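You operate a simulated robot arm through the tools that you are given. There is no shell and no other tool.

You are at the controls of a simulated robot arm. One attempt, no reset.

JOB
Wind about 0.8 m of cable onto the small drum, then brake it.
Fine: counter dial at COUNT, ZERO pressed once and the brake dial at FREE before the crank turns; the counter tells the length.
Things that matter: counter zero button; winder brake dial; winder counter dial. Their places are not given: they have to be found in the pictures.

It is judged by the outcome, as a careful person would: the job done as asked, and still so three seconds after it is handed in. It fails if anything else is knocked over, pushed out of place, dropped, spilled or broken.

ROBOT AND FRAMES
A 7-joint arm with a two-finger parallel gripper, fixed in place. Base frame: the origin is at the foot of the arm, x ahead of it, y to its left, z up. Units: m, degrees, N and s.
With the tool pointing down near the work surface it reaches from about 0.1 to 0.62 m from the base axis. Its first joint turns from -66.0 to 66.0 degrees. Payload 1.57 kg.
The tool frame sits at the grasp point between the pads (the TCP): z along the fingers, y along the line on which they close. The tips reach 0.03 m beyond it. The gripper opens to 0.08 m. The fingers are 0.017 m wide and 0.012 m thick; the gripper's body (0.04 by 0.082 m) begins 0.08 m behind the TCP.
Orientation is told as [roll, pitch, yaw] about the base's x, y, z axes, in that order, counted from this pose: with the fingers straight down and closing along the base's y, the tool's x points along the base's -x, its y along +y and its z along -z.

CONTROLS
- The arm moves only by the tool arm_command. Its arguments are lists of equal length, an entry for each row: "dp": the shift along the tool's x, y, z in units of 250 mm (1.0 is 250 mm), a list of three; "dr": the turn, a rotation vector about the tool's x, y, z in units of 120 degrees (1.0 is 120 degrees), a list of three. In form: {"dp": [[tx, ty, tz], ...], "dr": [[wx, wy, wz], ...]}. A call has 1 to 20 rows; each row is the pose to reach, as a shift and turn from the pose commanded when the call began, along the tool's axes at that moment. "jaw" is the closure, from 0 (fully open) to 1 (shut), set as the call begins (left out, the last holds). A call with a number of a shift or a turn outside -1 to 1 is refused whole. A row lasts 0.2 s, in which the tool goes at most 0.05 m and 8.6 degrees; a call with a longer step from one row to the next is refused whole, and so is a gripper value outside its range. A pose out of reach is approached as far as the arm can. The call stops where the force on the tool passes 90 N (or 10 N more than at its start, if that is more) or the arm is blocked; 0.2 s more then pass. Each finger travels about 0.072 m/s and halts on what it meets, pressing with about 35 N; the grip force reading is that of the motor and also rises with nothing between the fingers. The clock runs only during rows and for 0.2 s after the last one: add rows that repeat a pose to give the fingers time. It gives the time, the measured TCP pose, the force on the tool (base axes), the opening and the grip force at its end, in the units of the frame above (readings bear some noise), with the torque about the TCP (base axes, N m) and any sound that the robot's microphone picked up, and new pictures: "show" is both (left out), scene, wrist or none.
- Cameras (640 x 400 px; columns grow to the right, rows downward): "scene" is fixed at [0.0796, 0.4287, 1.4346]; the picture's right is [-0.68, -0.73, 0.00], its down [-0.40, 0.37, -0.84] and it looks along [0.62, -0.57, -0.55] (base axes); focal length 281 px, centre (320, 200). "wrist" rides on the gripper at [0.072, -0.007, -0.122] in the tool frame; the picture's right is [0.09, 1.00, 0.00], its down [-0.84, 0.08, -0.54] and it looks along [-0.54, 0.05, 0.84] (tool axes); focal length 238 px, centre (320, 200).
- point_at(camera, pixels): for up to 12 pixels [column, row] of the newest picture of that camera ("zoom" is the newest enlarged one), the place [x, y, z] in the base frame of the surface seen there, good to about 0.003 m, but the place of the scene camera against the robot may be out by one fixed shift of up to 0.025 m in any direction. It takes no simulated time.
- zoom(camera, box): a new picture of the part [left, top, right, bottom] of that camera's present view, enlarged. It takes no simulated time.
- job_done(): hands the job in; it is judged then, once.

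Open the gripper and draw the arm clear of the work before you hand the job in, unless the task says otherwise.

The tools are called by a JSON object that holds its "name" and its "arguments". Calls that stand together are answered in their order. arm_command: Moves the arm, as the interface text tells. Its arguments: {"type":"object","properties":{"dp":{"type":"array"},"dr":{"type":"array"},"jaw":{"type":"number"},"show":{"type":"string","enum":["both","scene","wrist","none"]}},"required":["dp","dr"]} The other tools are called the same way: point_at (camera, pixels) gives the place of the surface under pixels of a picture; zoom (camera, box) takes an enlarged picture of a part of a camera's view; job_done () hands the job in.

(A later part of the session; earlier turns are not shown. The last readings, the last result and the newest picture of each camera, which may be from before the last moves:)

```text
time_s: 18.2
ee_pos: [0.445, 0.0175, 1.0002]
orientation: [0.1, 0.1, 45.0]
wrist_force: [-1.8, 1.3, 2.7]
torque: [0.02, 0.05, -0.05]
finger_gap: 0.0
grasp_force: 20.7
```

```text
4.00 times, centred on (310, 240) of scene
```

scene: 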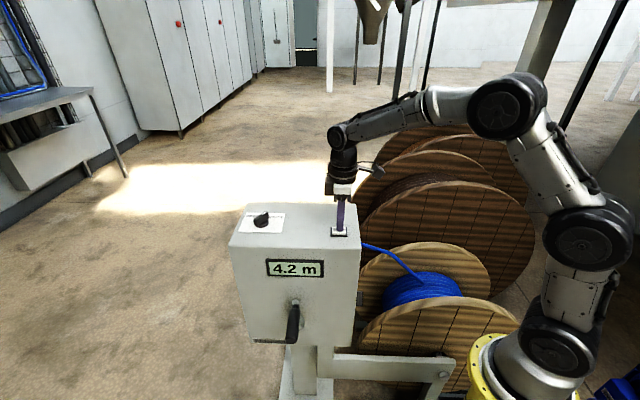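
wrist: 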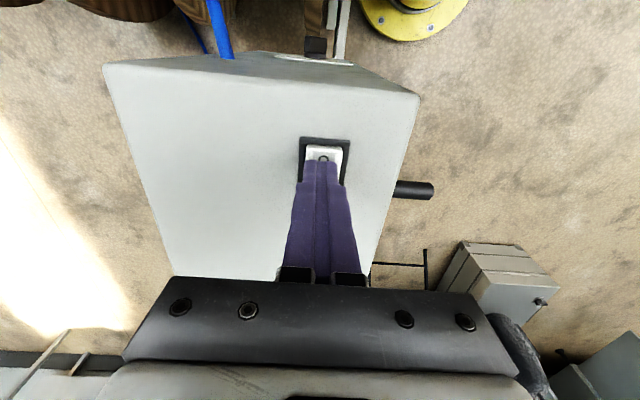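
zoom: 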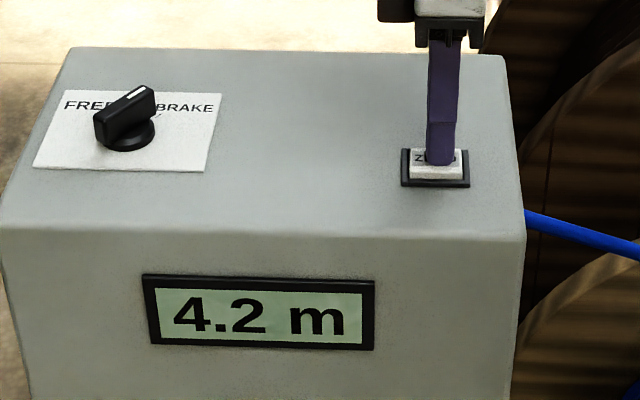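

The force is only ~3 N with light contact and the display still reads 4.2 m. I press further without releasing.

{"name": "arm_command", "arguments": {"dp": [[0, 0, 0.008], [0, 0, 0.016], [0, 0, 0.024]], "dr": [[0, 0, 0], [0, 0, 0], [0, 0, 0]]}}

{"name": "zoom", "arguments": {"camera": "scene", "box": [240, 190, 380, 290]}}

```text
time_s: 19.0
ee_pos: [0.4452, 0.0179, 0.9953]
orientation: [-0.2, -0.2, 45.1]
wrist_force: [-7.7, -0.4, 19.2]
torque: [-0.04, 0.26, 0.01]
finger_gap: 0.0002
grasp_force: 21.0
heard: click
```

scene: 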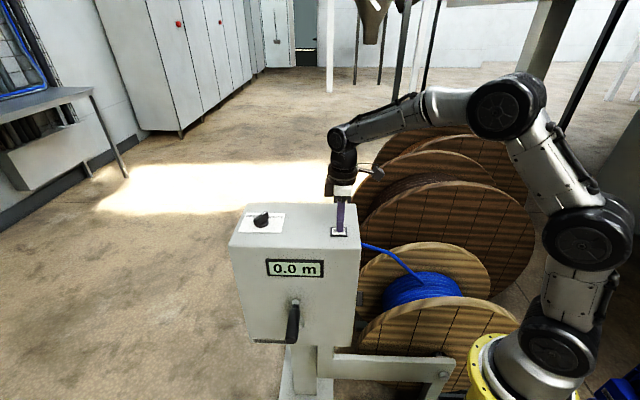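
wrist: 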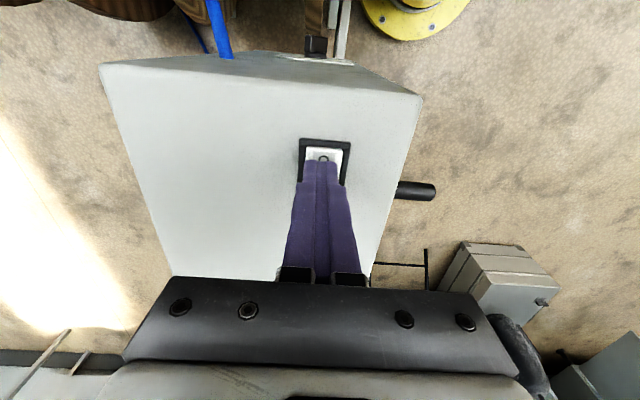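

```text
4.00 times, centred on (310, 240) of scene
```

zoom: 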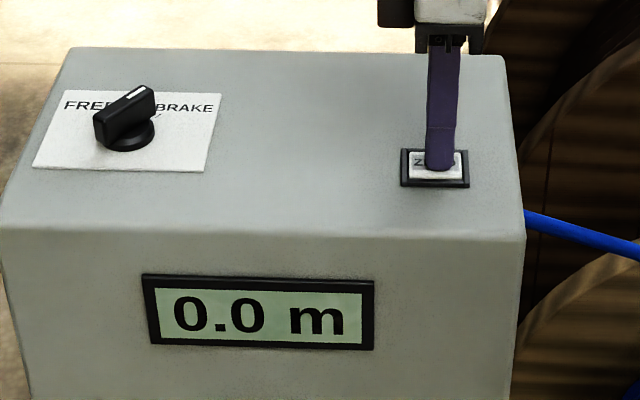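

A click was heard and the display shows 0.0 m. I lift straight off, open the fingers, and move forward to look at the brake dial.

{"name": "arm_command", "arguments": {"dp": [[0, 0, -0.1], [0, 0, -0.25], [0, 0, -0.4], [0, 0, -0.52], [-0.15, -0.03, -0.52], [-0.3, -0.06, -0.52], [-0.45, -0.1, -0.52]], "dr": [[0, 0, 0], [0, 0, 0], [0, 0, 0], [0, 0, 0], [0, 0, 0], [0, 0, 0], [0, 0, 0]]}}

{"name": "arm_command", "arguments": {"dp": [[0, 0, 0], [0, 0, 0], [0, 0, 0], [0, 0, 0]], "dr": [[0, 0, 0], [0, 0, 0], [0, 0, 0], [0, 0, 0]], "jaw": 0}}

{"name": "zoom", "arguments": {"camera": "wrist", "box": [240, 100, 400, 280]}}

```text
time_s: 20.6
ee_pos: [0.5417, 0.0812, 1.1257]
orientation: [0.1, 0.0, 45.1]
wrist_force: [0.8, -0.8, 0.1]
torque: [-0.01, -0.01, -0.01]
finger_gap: 0.0004
grasp_force: 21.3
```

scene: 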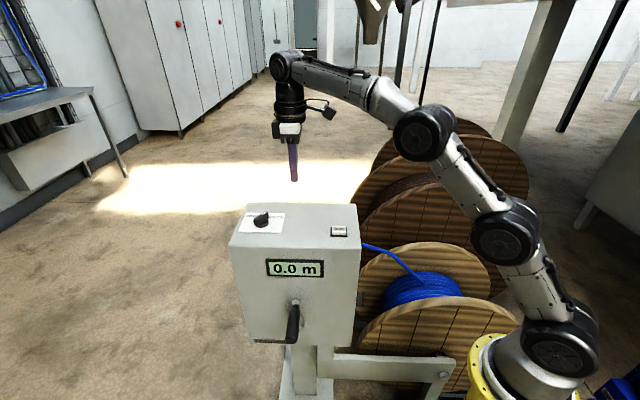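
wrist: 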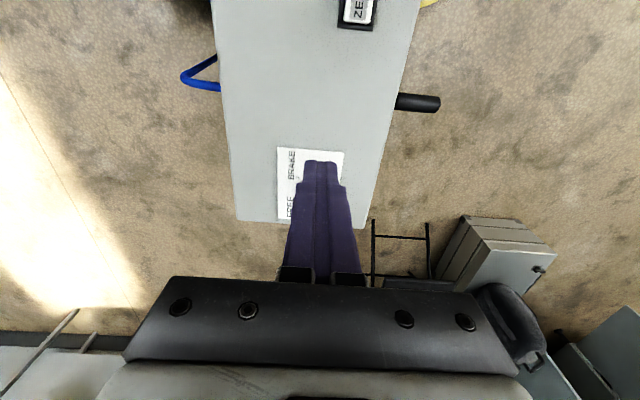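

```text
time_s: 21.6
ee_pos: [0.5435, 0.0816, 1.1266]
orientation: [0.0, 0.0, 45.1]
wrist_force: [0.5, 0.2, 0.8]
torque: [-0.02, 0.0, -0.01]
finger_gap: 0.0801
grasp_force: 0.0
```

scene: 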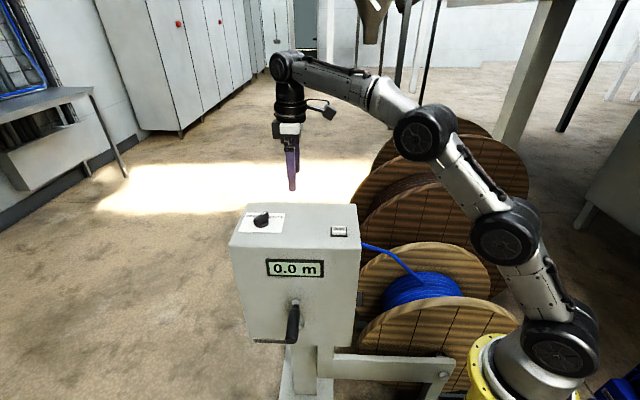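
wrist: 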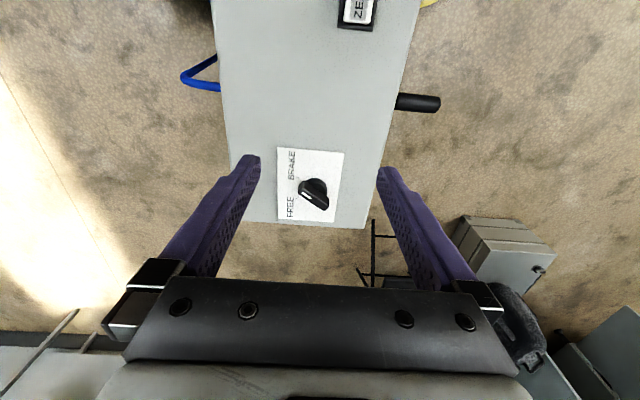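

```text
2.22 times, centred on (320, 190) of wrist
```

zoom: 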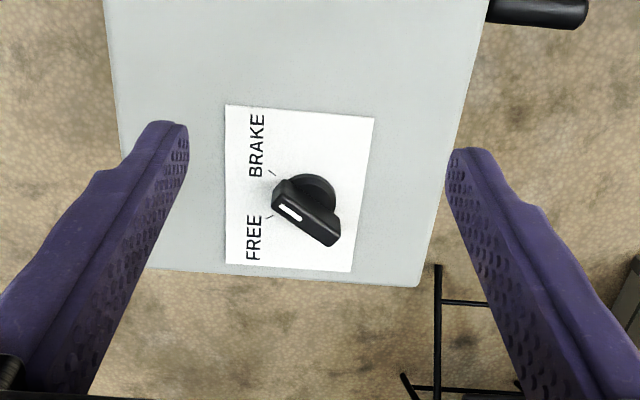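

The brake dial is clearly seen between the fingers at (315,192), pointing at BRAKE. I measure its bar and the ticks.

{"name": "zoom", "arguments": {"camera": "wrist", "box": [270, 140, 350, 230]}}

```text
4.44 times, centred on (310, 185) of wrist
```

zoom: 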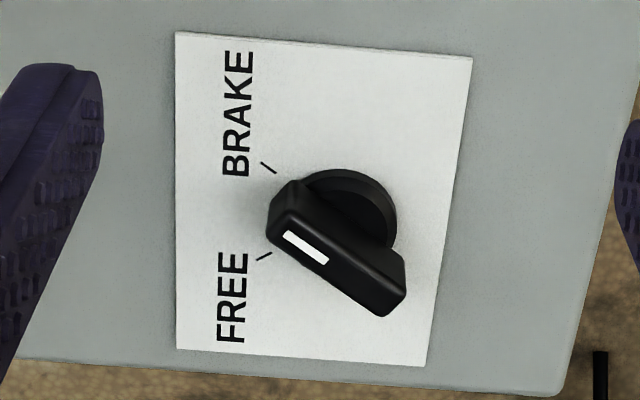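

{"name": "point_at", "arguments": {"camera": "zoom", "pixels": [[280, 230], [385, 300], [335, 262], [290, 246], [325, 260], [269, 167], [264, 257], [176, 32], [472, 57], [177, 348], [426, 366], [350, 180]]}}

```text
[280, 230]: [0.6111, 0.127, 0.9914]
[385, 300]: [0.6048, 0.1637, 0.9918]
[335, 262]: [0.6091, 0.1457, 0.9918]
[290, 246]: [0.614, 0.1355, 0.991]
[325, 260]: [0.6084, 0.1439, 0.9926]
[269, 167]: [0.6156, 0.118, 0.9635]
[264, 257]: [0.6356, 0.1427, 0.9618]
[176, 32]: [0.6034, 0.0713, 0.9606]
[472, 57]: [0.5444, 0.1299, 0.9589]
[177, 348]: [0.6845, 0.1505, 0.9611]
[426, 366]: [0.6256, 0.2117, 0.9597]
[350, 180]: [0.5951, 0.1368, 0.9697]
```

The brake bar is centred at (0.609,0.146), its top at z≈0.99, and it points to azimuth -80°; FREE is at about -8°. I move above it while yawing the gripper toward -80° to grip the bar's flats.

{"name": "arm_command", "arguments": {"dp": [[-0.046, 0, 0.01], [-0.092, 0, 0.02], [-0.138, 0, 0.03], [-0.184, 0, 0.04], [-0.23, 0, 0.05], [-0.276, 0, 0.06], [-0.322, 0, 0.07], [-0.366, -0.004, 0.08]], "dr": [[0, 0, 0.0625], [0, 0, 0.125], [0, 0, 0.1875], [0, 0, 0.25], [0, 0, 0.3125], [0, 0, 0.375], [0, 0, 0.4375], [0, 0, 0.5]]}}

```text
time_s: 23.4
ee_pos: [0.5904, 0.1397, 1.0665]
orientation: [0.0, -0.1, -12.6]
wrist_force: [0.2, 0.2, -0.3]
torque: [0.02, 0.01, 0.01]
finger_gap: 0.08
grasp_force: 0.1
out of reach, approached as far as the arm can: row 5, 6, 7, 8
```

scene: 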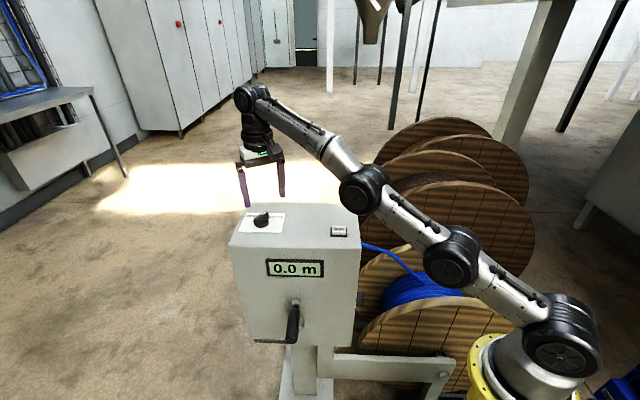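
wrist: 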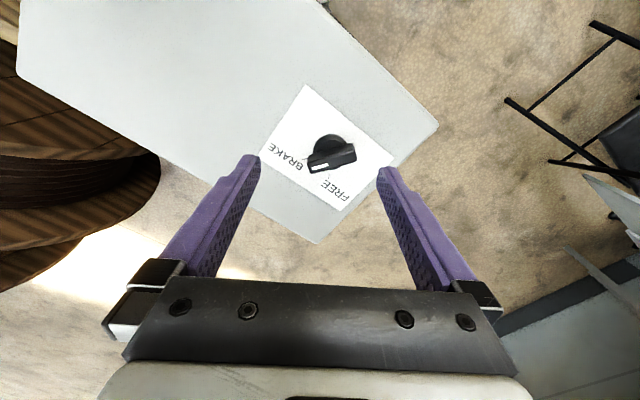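

The arm ran out of reach at this height (stretched at z≈1.07). Lower should allow more horizontal reach, so I descend a little, still above the dial top at 0.99, and see where it settles.

{"name": "arm_command", "arguments": {"dp": [[0, 0, 0.06], [0, 0, 0.12], [0, 0, 0.18], [0, 0, 0.24], [0, 0, 0.26]], "dr": [[0, 0, 0], [0, 0, 0], [0, 0, 0], [0, 0, 0], [0, 0, 0]]}}

```text
time_s: 24.6
ee_pos: [0.5973, 0.1397, 1.0069]
orientation: [-0.2, 0.4, -14.9]
wrist_force: [-0.1, 0.4, 0.8]
torque: [0.0, 0.01, 0.02]
finger_gap: 0.0801
grasp_force: 0.1
out of reach, approached as far as the arm can: row 3, 4, 5
```

scene: 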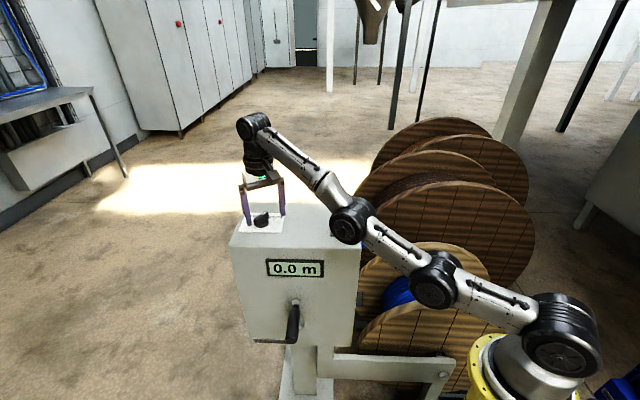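
wrist: 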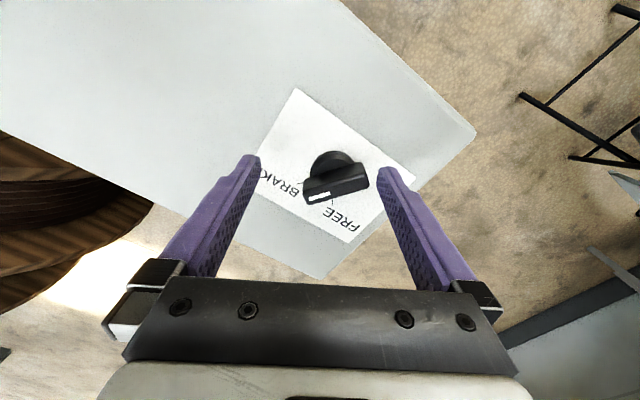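

The arm's elbow now appears close to the ZERO side of the box (350,218). I check its actual height.

{"name": "point_at", "arguments": {"camera": "scene", "pixels": [[350, 218], [350, 240], [375, 215], [320, 180], [325, 195], [435, 280], [400, 250], [290, 150]]}}

{"name": "zoom", "arguments": {"camera": "scene", "box": [220, 140, 420, 265]}}

```text
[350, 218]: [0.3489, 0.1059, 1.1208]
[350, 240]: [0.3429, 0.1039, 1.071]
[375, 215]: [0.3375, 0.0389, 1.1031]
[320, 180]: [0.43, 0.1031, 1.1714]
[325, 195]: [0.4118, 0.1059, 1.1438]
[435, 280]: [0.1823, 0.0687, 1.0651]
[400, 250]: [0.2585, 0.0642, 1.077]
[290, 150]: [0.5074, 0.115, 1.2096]
```

```text
3.20 times, centred on (320, 202) of scene
```

zoom: 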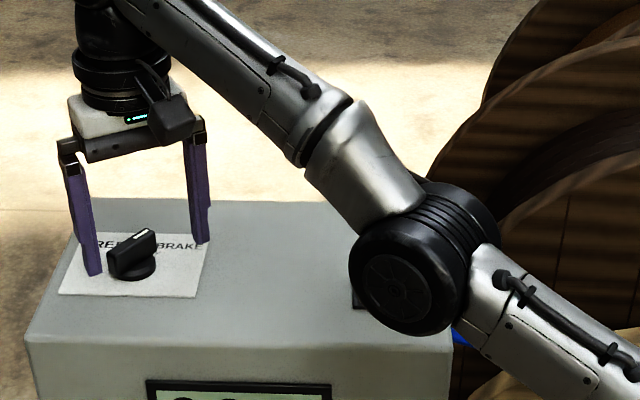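

The elbow's lowest part is ~0.1 m above the box top, so it's safe, but a vertical tool falls just short of the dial (r≈0.613 vs 0.626). I raise slightly and tilt the tool about 10° outward to gain reach.

{"name": "arm_command", "arguments": {"dp": [[0, 0, -0.06], [0, 0, -0.12], [0, 0, -0.12]], "dr": [[0, 0, 0], [-0.02, -0.0366, 0], [-0.0398, -0.0733, 0]]}}

```text
time_s: 25.4
ee_pos: [0.6188, 0.1439, 1.0518]
orientation: [3.4, -6.2, -15.2]
wrist_force: [-0.5, -0.6, -0.1]
torque: [-0.01, 0.0, 0.01]
finger_gap: 0.0799
grasp_force: 0.1
out of reach, approached as far as the arm can: row 2, 3
```

scene: 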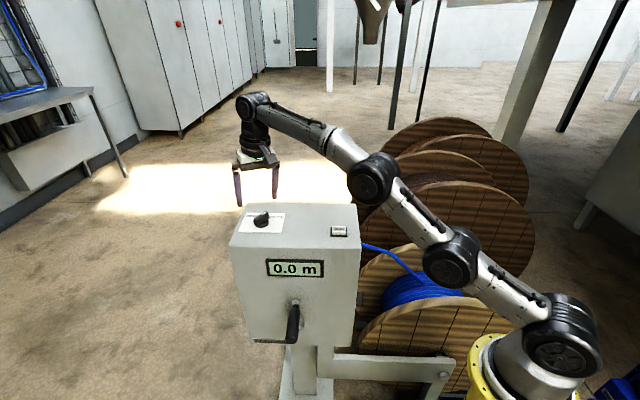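
wrist: 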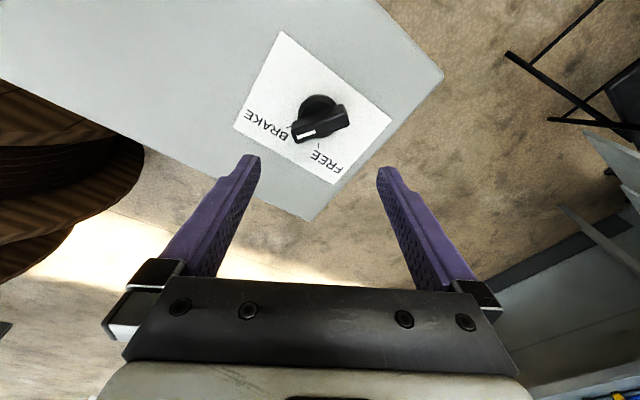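

The commanded pose is kept even when unreachable, so I bring it lower (TCP z≈1.04, tips still above the dial) and rotate the gripper toward yaw -80° to test the wrist range.

{"name": "arm_command", "arguments": {"dp": [[0.01, -0.005, 0.062], [0.0193, -0.0105, 0.1245], [0.0193, -0.0105, 0.1245], [0.0193, -0.0105, 0.1245], [0.0193, -0.0105, 0.1245], [0.0193, -0.0105, 0.1245], [0.0193, -0.0105, 0.1245], [0.0193, -0.0105, 0.1245], [0.0193, -0.0105, 0.1245], [0.0193, -0.0105, 0.1245]], "dr": [[0, 0, 0], [0, 0, 0], [0, 0, 0.068], [0, 0, 0.136], [0, 0, 0.204], [0, 0, 0.272], [0, 0, 0.34], [0, 0, 0.408], [0, 0, 0.476], [0, 0, 0.5417]]}}

```text
time_s: 27.6
ee_pos: [0.5982, 0.1411, 1.0033]
orientation: [10.0, 0.6, -80.1]
wrist_force: [-0.8, 0.2, 0.7]
torque: [0.0, -0.01, -0.04]
finger_gap: 0.0799
grasp_force: 0.0
```

scene: 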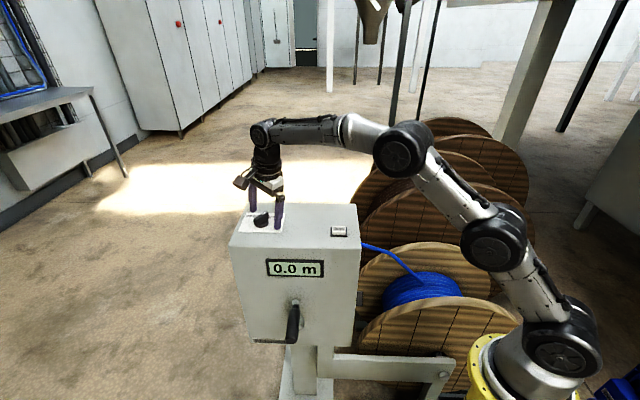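
wrist: 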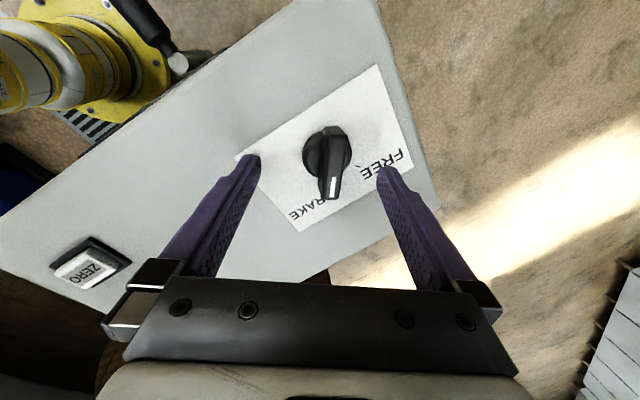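

The pose is fully reached: yaw -80°, tilt 10°, fingers straddling the bar. I centre the gripper on the bar (about +11 mm outward) and reduce the tilt to 6°.

{"name": "arm_command", "arguments": {"dp": [[0.005, 0.024, -0.004], [0.0104, 0.047, -0.004], [0.0104, 0.047, -0.004]], "dr": [[0, 0, 0], [0, 0, 0], [0.0333, 0, 0]]}}

{"name": "zoom", "arguments": {"camera": "wrist", "box": [240, 90, 420, 230]}}

{"name": "zoom", "arguments": {"camera": "scene", "box": [220, 180, 300, 240]}}

```text
time_s: 28.4
ee_pos: [0.609, 0.1443, 1.0063]
orientation: [6.0, 0.7, -79.9]
wrist_force: [-0.5, 0.4, 0.6]
torque: [0.0, -0.03, -0.01]
finger_gap: 0.0799
grasp_force: 0.0
```

scene: 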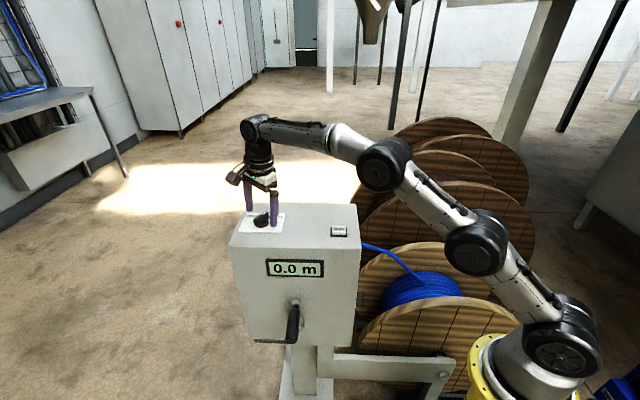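
wrist: 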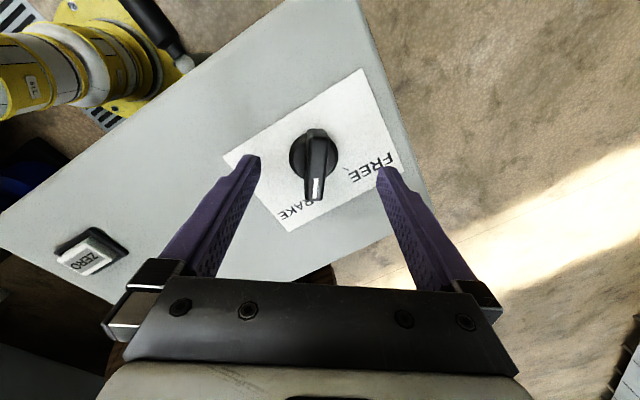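

```text
2.86 times, centred on (330, 160) of wrist
```

zoom: 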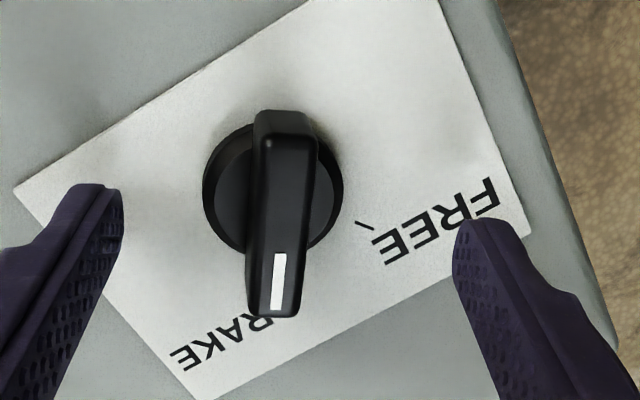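

```text
6.67 times, centred on (260, 210) of scene
```

zoom: 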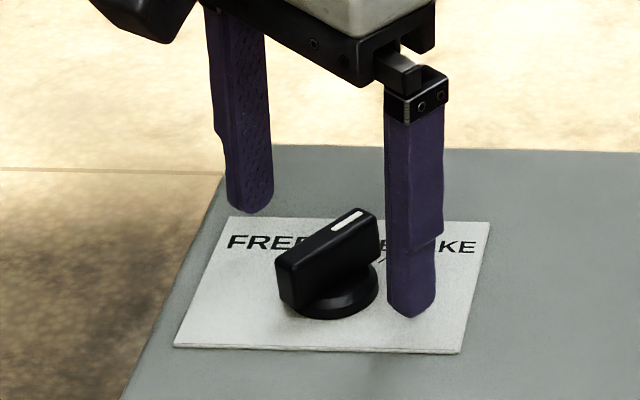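

The fingers straddle the bar evenly. I close the gripper on the bar.

{"name": "arm_command", "arguments": {"dp": [[0, 0, 0], [0, 0, 0], [0, 0, 0], [0, 0, 0]], "dr": [[0, 0, 0], [0, 0, 0], [0, 0, 0], [0, 0, 0]], "jaw": 1}}

{"name": "zoom", "arguments": {"camera": "scene", "box": [220, 180, 300, 240]}}

```text
time_s: 29.4
ee_pos: [0.6066, 0.1444, 1.0075]
orientation: [5.4, 0.5, -79.9]
wrist_force: [-23.8, -5.2, 4.7]
torque: [0.05, 1.0, 0.12]
finger_gap: 0.0143
grasp_force: 30.5
```

scene: 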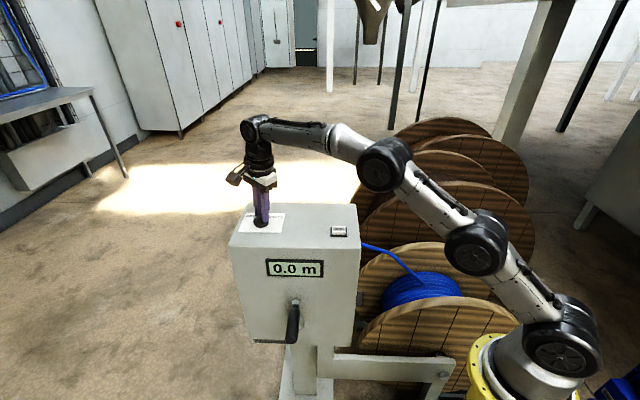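
wrist: 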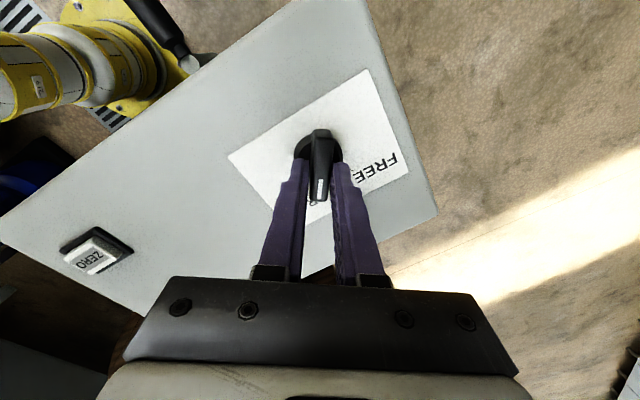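

```text
6.67 times, centred on (260, 210) of scene
```

zoom: 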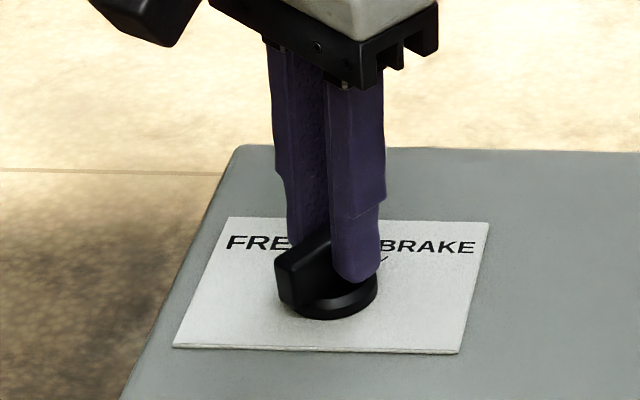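

The bar is gripped (gap 14 mm) with a 24 N side load, so I ease 2.5 mm toward the base and rotate the tool 70° counter-clockwise (seen from above) toward FREE.

{"name": "arm_command", "arguments": {"dp": [[0, -0.01, 0], [0, -0.01, 0], [0, -0.01, 0], [0, -0.01, 0], [0, -0.01, 0], [0, -0.01, 0], [0, -0.01, 0], [0, -0.01, 0], [0, -0.01, 0], [0, -0.01, 0], [0, -0.01, 0]], "dr": [[0, 0, 0], [0, 0, -0.058], [0, 0, -0.116], [0, 0, -0.175], [0, 0, -0.233], [0, 0, -0.292], [0, 0, -0.35], [0, 0, -0.408], [0, 0, -0.467], [0, 0, -0.525], [0, 0, -0.583]]}}

{"name": "zoom", "arguments": {"camera": "scene", "box": [220, 180, 300, 240]}}

{"name": "zoom", "arguments": {"camera": "wrist", "box": [240, 90, 420, 230]}}

```text
time_s: 31.8
ee_pos: [0.6084, 0.1468, 1.0072]
orientation: [3.0, -5.7, -9.9]
wrist_force: [15.3, 24.4, 5.2]
torque: [0.28, 0.27, -0.3]
finger_gap: 0.0133
grasp_force: 30.4
```

scene: 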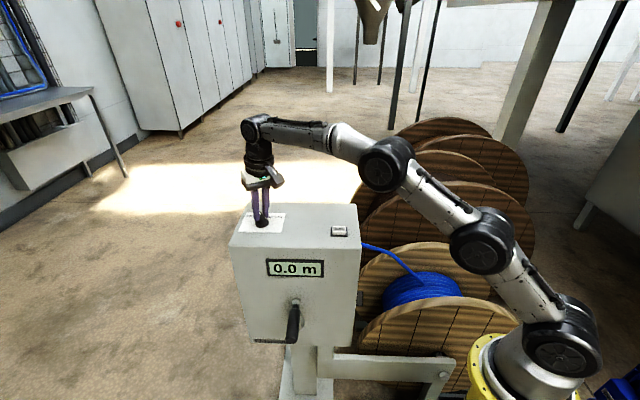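
wrist: 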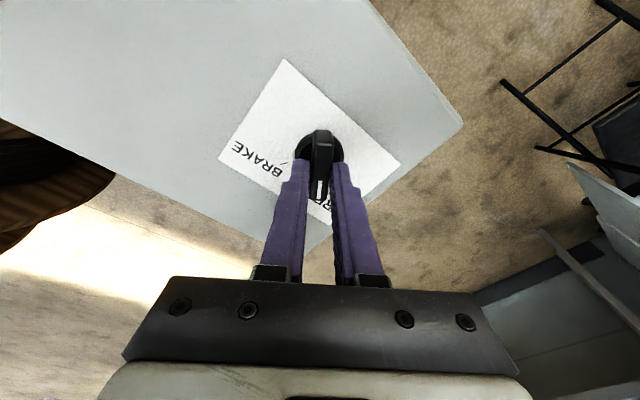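

```text
6.67 times, centred on (260, 210) of scene
```

zoom: 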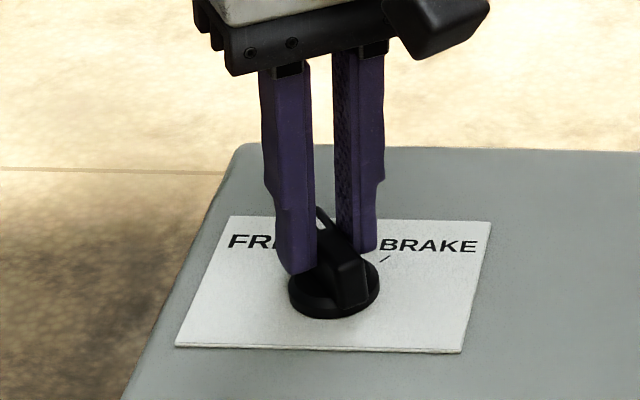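

```text
2.86 times, centred on (330, 160) of wrist
```

zoom: 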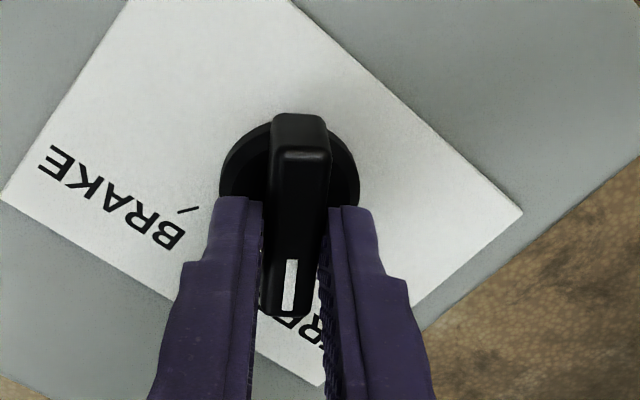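

The dial rotated with the gripper. I release it and rise to check the pointer against the FREE tick.

{"name": "arm_command", "arguments": {"dp": [[0, 0, 0], [0, 0, 0], [0, 0, 0], [0, 0, -0.04], [0, 0, -0.12]], "dr": [[0, 0, 0], [0, 0, 0], [0, 0, 0], [0, 0, 0], [0, 0, 0]], "jaw": 0}}

{"name": "zoom", "arguments": {"camera": "wrist", "box": [220, 50, 400, 210]}}

{"name": "zoom", "arguments": {"camera": "scene", "box": [220, 180, 300, 240]}}

```text
time_s: 33.0
ee_pos: [0.6039, 0.144, 1.0373]
orientation: [2.6, -5.5, -10.0]
wrist_force: [0.0, 0.7, -0.9]
torque: [0.04, 0.0, -0.05]
finger_gap: 0.0797
grasp_force: 0.1
```

scene: 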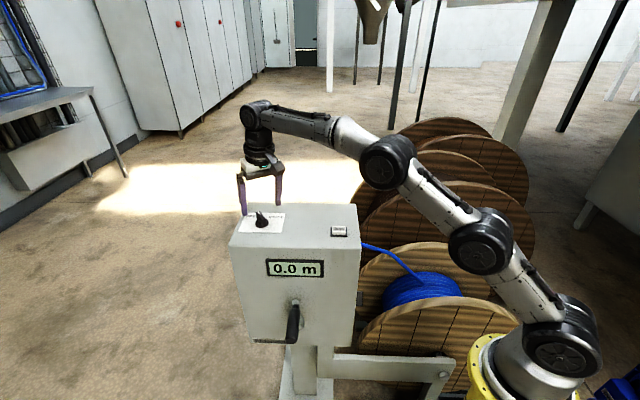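
wrist: 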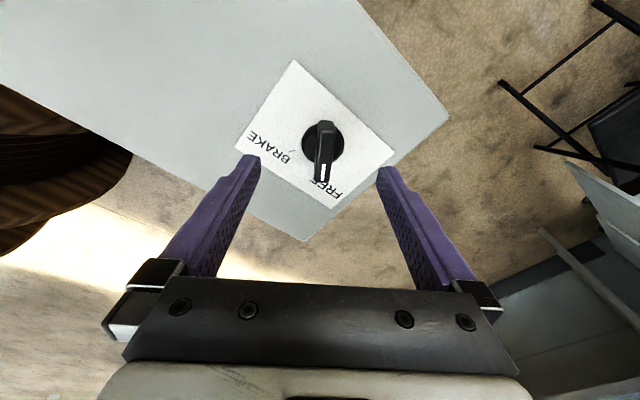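

```text
2.50 times, centred on (310, 130) of wrist
```

zoom: 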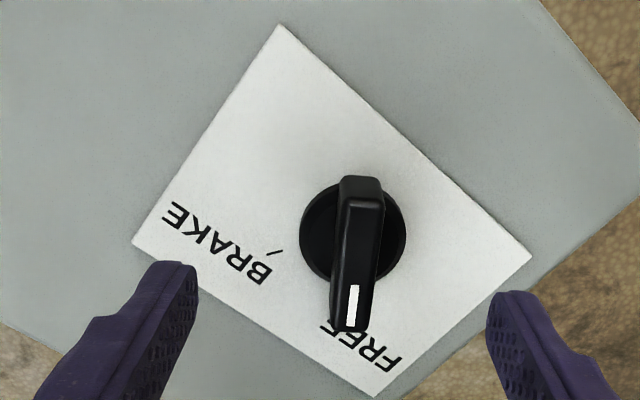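

```text
6.67 times, centred on (260, 210) of scene
```

zoom: 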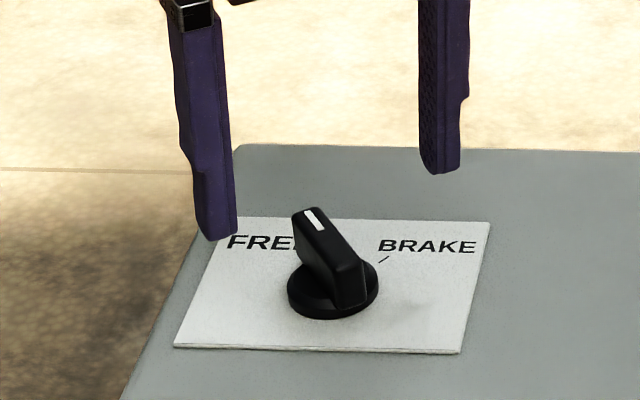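

The dial points to FREE. I verify its angle by measuring the bar ends.

{"name": "point_at", "arguments": {"camera": "zoom", "pixels": [[312, 217], [350, 280]]}}

{"name": "point_at", "arguments": {"camera": "wrist", "pixels": [[326, 123], [321, 181], [323, 160], [304, 156]]}}

{"name": "zoom", "arguments": {"camera": "scene", "box": [230, 280, 390, 380]}}

```text
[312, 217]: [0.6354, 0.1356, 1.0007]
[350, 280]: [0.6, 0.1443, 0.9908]
```

```text
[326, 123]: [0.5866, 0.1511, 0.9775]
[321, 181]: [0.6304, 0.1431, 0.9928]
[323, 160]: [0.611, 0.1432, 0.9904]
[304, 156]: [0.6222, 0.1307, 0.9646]
```

```text
4.00 times, centred on (310, 330) of scene
```

zoom: 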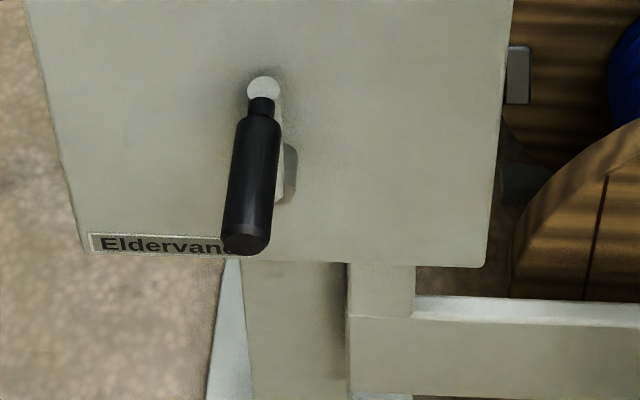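

The brake bar lies at azimuth -10°, matching FREE. I now lift off, straighten the tool and move back toward the front of the winder.

{"name": "arm_command", "arguments": {"dp": [[0.05, 0, -0.1], [0.15, 0.02, -0.2], [0.28, 0.035, -0.27], [0.415, 0.049, -0.3]], "dr": [[0, 0, 0], [0.005, 0.015, 0], [0.01, 0.03, 0], [0.02, 0.0458, 0]], "show": "none"}}

```text
time_s: 34.0
ee_pos: [0.4969, 0.1702, 1.1029]
orientation: [0.2, 0.1, -10.1]
wrist_force: [-0.6, -0.3, -0.6]
torque: [-0.02, 0.01, 0.02]
finger_gap: 0.08
grasp_force: 0.1
```

Now I move out in front of the crank with yaw -45° so the wrist camera faces the front panel.

{"name": "arm_command", "arguments": {"dp": [[0.14, 0.065, 0], [0.28, 0.13, 0.05], [0.42, 0.195, 0.15], [0.56, 0.26, 0.28], [0.695, 0.324, 0.4]], "dr": [[0, 0, 0.058], [0, 0, 0.117], [0, 0, 0.175], [0, 0, 0.233], [0, 0, 0.2917]]}}

{"name": "zoom", "arguments": {"camera": "wrist", "box": [220, 100, 420, 280]}}

```text
refused: row 4 steps farther than a row can; nothing moved
```

```text
2.22 times, centred on (320, 190) of wrist
```

zoom: 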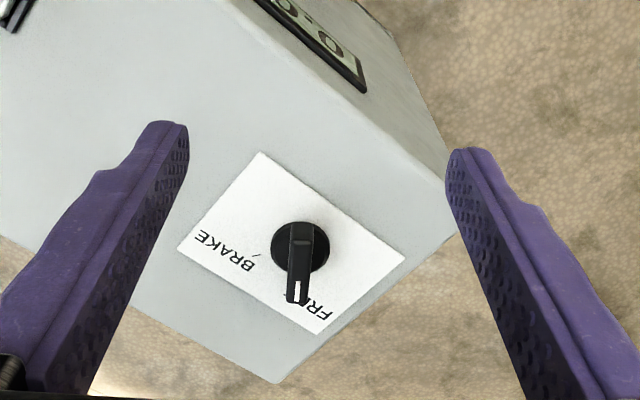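

One step was slightly too long; I repeat with 7 smaller rows.

{"name": "arm_command", "arguments": {"dp": [[0.1, 0.046, 0], [0.2, 0.093, 0.03], [0.3, 0.14, 0.08], [0.4, 0.186, 0.15], [0.5, 0.233, 0.23], [0.6, 0.28, 0.31], [0.695, 0.324, 0.4]], "dr": [[0, 0, 0.042], [0, 0, 0.083], [0, 0, 0.125], [0, 0, 0.167], [0, 0, 0.208], [0, 0, 0.25], [0, 0, 0.2917]]}}

{"name": "zoom", "arguments": {"camera": "wrist", "box": [220, 80, 420, 280]}}

```text
time_s: 35.6
ee_pos: [0.3385, 0.2805, 1.0029]
orientation: [0.3, 0.2, -45.1]
wrist_force: [-0.4, -0.3, -0.5]
torque: [0.01, 0.0, 0.02]
finger_gap: 0.0801
grasp_force: 0.0
```

scene: 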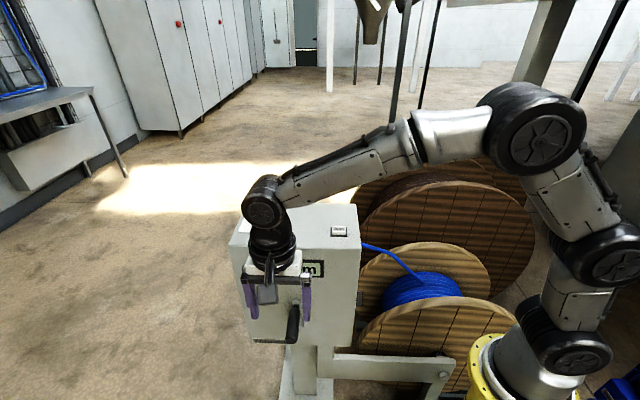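
wrist: 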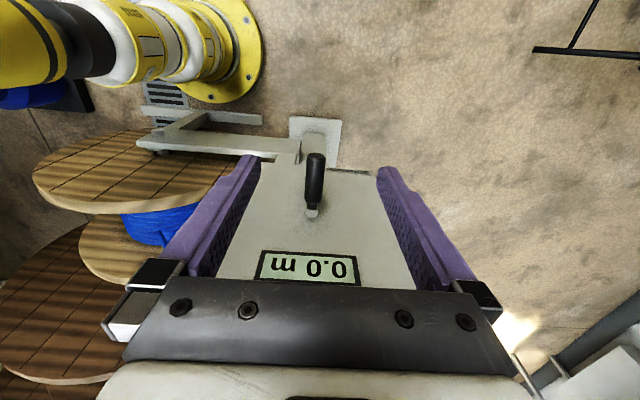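

```text
2.00 times, centred on (320, 180) of wrist
```

zoom: 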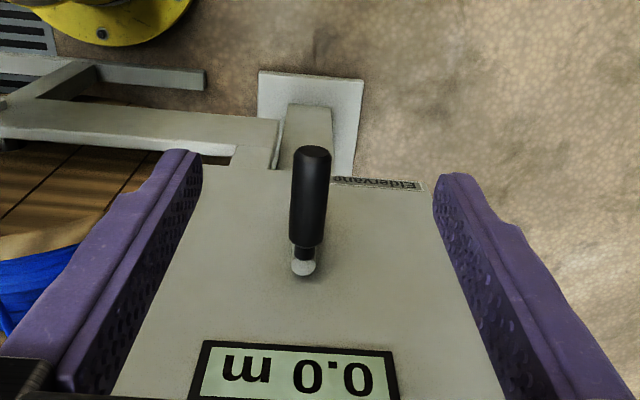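

The wrist camera sees the display (0.0 m) and the crank handle at (315,180). I measure the handle, and the crank arm seen in the scene camera.

{"name": "point_at", "arguments": {"camera": "wrist", "pixels": [[315, 157], [315, 180], [314, 195], [312, 212], [290, 220], [320, 218]]}}

{"name": "zoom", "arguments": {"camera": "scene", "box": [262, 290, 326, 340]}}

```text
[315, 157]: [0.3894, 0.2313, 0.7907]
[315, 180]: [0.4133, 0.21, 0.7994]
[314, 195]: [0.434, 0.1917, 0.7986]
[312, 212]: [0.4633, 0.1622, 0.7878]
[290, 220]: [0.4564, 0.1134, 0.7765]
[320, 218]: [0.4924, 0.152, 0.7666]
```

```text
8.00 times, centred on (294, 315) of scene
```

zoom: 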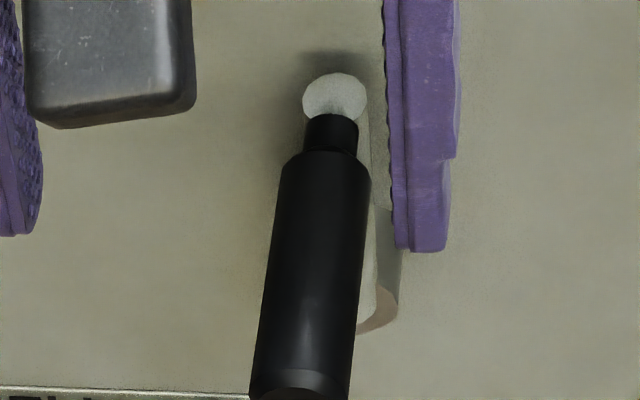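

{"name": "point_at", "arguments": {"camera": "zoom", "pixels": [[372, 322], [385, 305], [394, 290], [396, 240], [375, 250], [368, 300], [334, 95], [320, 250], [276, 260], [363, 260], [420, 330], [300, 390]]}}

```text
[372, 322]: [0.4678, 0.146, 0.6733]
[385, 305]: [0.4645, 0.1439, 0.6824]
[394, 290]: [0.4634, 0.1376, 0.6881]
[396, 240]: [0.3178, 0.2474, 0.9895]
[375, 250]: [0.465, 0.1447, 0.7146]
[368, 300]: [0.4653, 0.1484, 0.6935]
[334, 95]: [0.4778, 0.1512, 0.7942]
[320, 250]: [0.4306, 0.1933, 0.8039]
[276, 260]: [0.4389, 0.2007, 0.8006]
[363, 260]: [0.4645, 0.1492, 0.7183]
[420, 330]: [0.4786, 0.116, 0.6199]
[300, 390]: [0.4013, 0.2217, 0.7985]
```

Crank hub is about 0.10 m directly below the handle (hub z≈0.685). Before turning, I look at how the cable runs onto the drum to choose the direction.

{"name": "zoom", "arguments": {"camera": "scene", "box": [340, 220, 520, 400]}}

{"name": "zoom", "arguments": {"camera": "wrist", "box": [0, 80, 260, 290]}}

{"name": "point_at", "arguments": {"camera": "scene", "pixels": [[365, 244], [385, 255], [400, 264], [410, 272], [418, 279], [422, 283], [440, 283], [400, 290], [460, 290], [420, 300], [390, 300], [450, 275]]}}

```text
2.22 times, centred on (430, 310) of scene
```

zoom: 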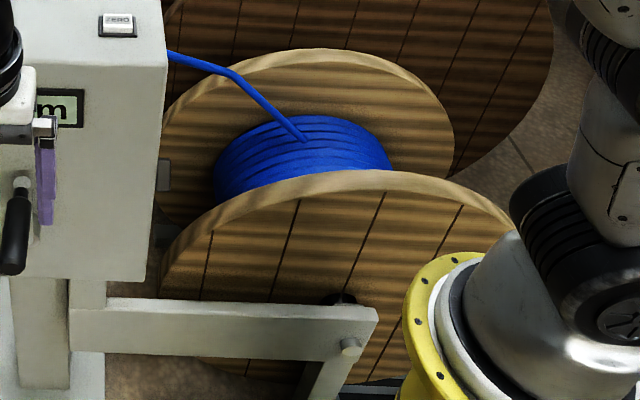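

```text
1.90 times, centred on (130, 185) of wrist
```

zoom: 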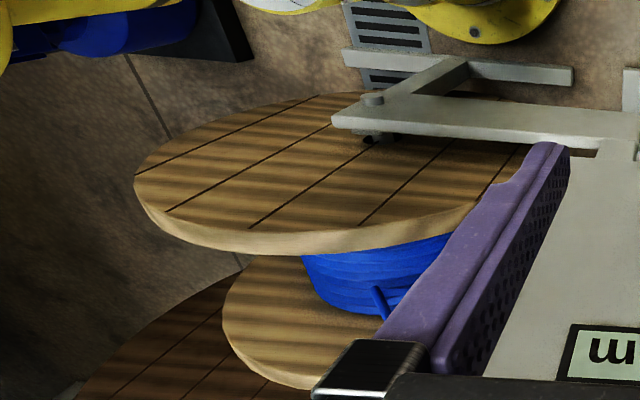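

```text
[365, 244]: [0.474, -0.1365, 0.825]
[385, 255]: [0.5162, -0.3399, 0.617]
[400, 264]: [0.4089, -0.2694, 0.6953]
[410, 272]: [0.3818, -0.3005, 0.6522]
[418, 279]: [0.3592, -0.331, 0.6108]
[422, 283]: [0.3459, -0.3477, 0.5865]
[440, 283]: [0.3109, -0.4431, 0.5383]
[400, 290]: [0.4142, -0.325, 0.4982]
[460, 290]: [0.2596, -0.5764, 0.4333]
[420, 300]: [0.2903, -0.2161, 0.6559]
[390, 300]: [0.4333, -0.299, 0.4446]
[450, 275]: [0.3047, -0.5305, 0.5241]
```

The cable comes from the box to the drum's upper left, so clockwise (seen from the front) should wind it over the top; the counter will confirm. I place the open fingers around the handle from above.

{"name": "arm_command", "arguments": {"dp": [[-0.14, 0.004, 0], [-0.28, 0.008, 0], [-0.416, 0.013, 0], [-0.416, 0.013, 0.18], [-0.416, 0.013, 0.36], [-0.416, 0.013, 0.54], [-0.416, 0.013, 0.72], [-0.416, 0.013, 0.864]], "dr": [[0, 0, 0], [0, 0, 0], [0, 0, 0], [0, 0, 0], [0, 0, 0], [0, 0, 0], [0, 0, 0], [0, 0, 0]]}}

{"name": "zoom", "arguments": {"camera": "wrist", "box": [220, 80, 420, 280]}}

{"name": "zoom", "arguments": {"camera": "scene", "box": [220, 200, 380, 360]}}

```text
time_s: 37.4
ee_pos: [0.4151, 0.21, 0.7853]
orientation: [0.1, 0.2, -44.9]
wrist_force: [0.0, -0.1, -0.5]
torque: [-0.02, 0.02, -0.02]
finger_gap: 0.0798
grasp_force: 0.0
```

scene: 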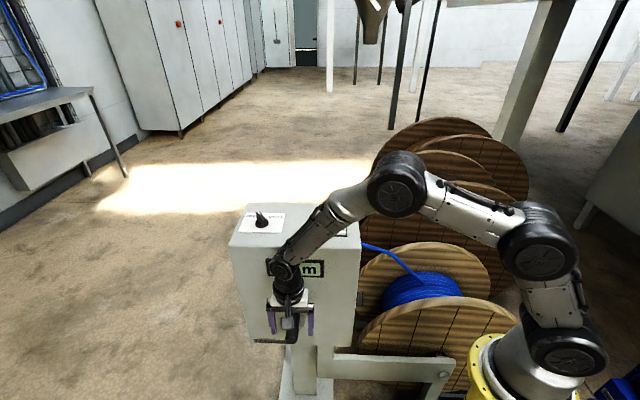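
wrist: 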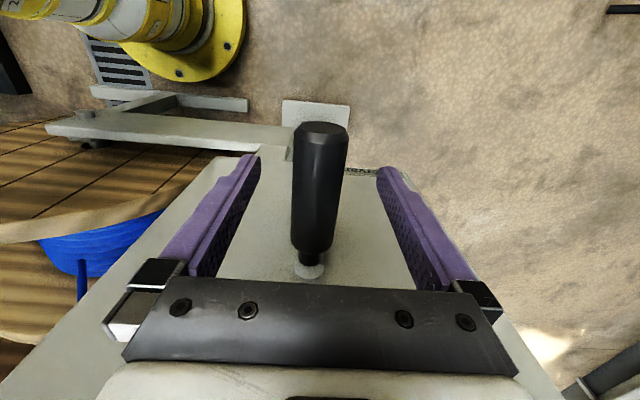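

```text
2.00 times, centred on (320, 180) of wrist
```

zoom: 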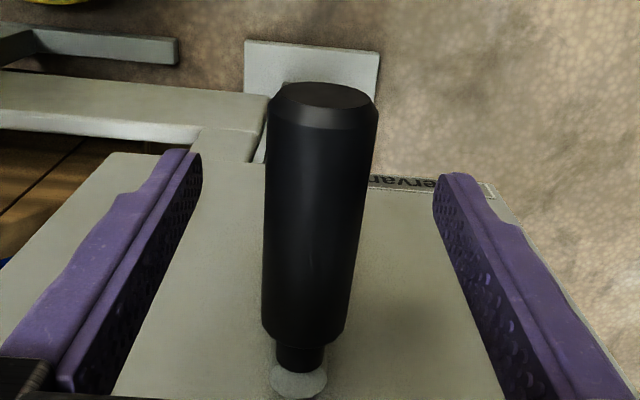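

```text
2.50 times, centred on (300, 280) of scene
```

zoom: 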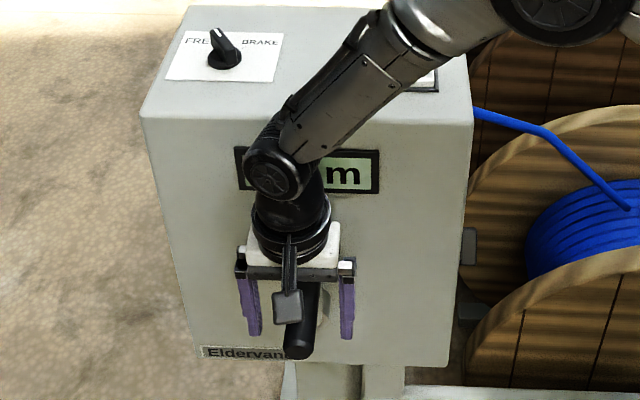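

The handle is between the fingers. Before gripping I check the forearm's clearance to the box's front top edge.

{"name": "point_at", "arguments": {"camera": "scene", "pixels": [[290, 268], [310, 235], [330, 215], [350, 205], [322, 240], [345, 220], [370, 200], [395, 180], [460, 215], [540, 250], [395, 215], [550, 310]]}}

```text
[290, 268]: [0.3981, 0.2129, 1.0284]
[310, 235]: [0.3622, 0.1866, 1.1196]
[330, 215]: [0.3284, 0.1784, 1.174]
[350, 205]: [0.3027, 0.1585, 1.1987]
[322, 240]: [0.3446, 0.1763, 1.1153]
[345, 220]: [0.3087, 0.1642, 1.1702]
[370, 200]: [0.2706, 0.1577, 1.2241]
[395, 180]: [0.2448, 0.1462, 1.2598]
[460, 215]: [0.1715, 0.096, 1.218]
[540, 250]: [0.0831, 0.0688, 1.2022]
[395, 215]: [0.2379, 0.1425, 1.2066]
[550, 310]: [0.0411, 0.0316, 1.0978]
```

The forearm stays well in front of the box (n ≥ -0.14 vs face -0.243). I close on the handle.

{"name": "arm_command", "arguments": {"dp": [[0, 0, 0], [0, 0, 0], [0, 0, 0], [0, 0, 0]], "dr": [[0, 0, 0], [0, 0, 0], [0, 0, 0], [0, 0, 0]], "jaw": 1, "show": "wrist"}}

```text
time_s: 38.4
ee_pos: [0.4148, 0.2108, 0.7863]
orientation: [0.0, 0.1, -45.1]
wrist_force: [-2.1, -3.9, -2.0]
torque: [-0.07, 0.24, -0.03]
finger_gap: 0.0298
grasp_force: 38.7
```

wrist: 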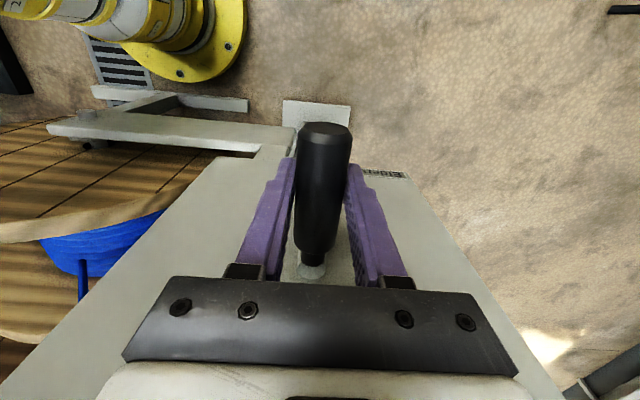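

The handle (30 mm) is gripped. I turn clockwise by 36° as a test, using radius ≈0.10 m.

{"name": "arm_command", "arguments": {"dp": [[0, -0.0626, 0.0049], [0, -0.1236, 0.0196], [0, -0.1816, 0.0436], [0, -0.2351, 0.0764]], "dr": [[0, 0, 0], [0, 0, 0], [0, 0, 0], [0, 0, 0]]}}

{"name": "zoom", "arguments": {"camera": "scene", "box": [220, 200, 380, 360]}}

```text
time_s: 39.4
ee_pos: [0.3702, 0.1662, 0.7625]
orientation: [-0.6, 0.4, -44.9]
wrist_force: [4.8, -25.5, 2.3]
torque: [-0.5, -0.05, 0.17]
finger_gap: 0.0299
grasp_force: 39.7
```

scene: 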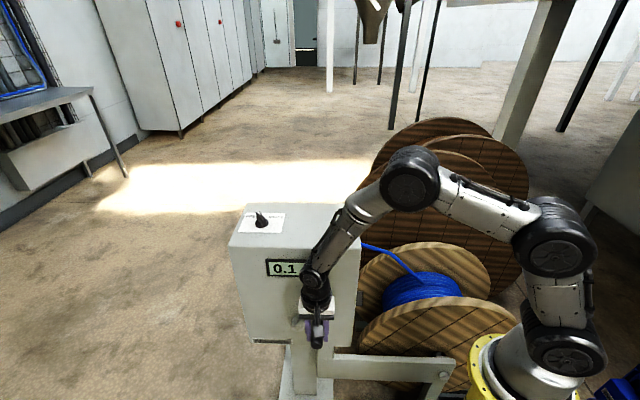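
wrist: 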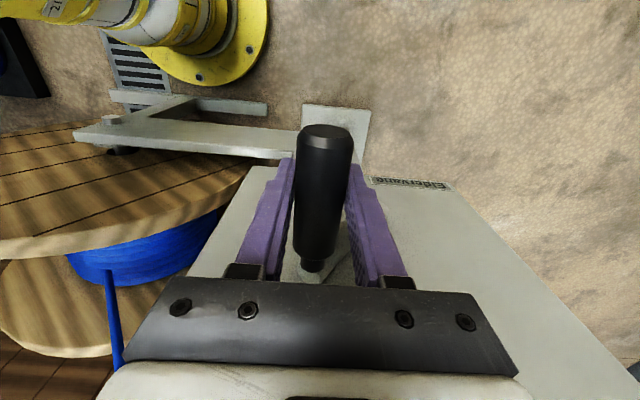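

```text
2.50 times, centred on (300, 280) of scene
```

zoom: 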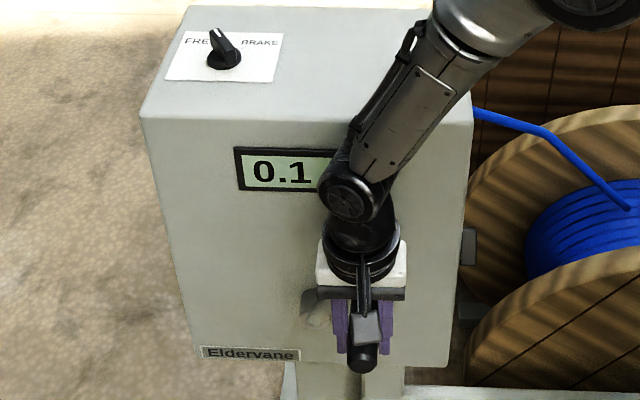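

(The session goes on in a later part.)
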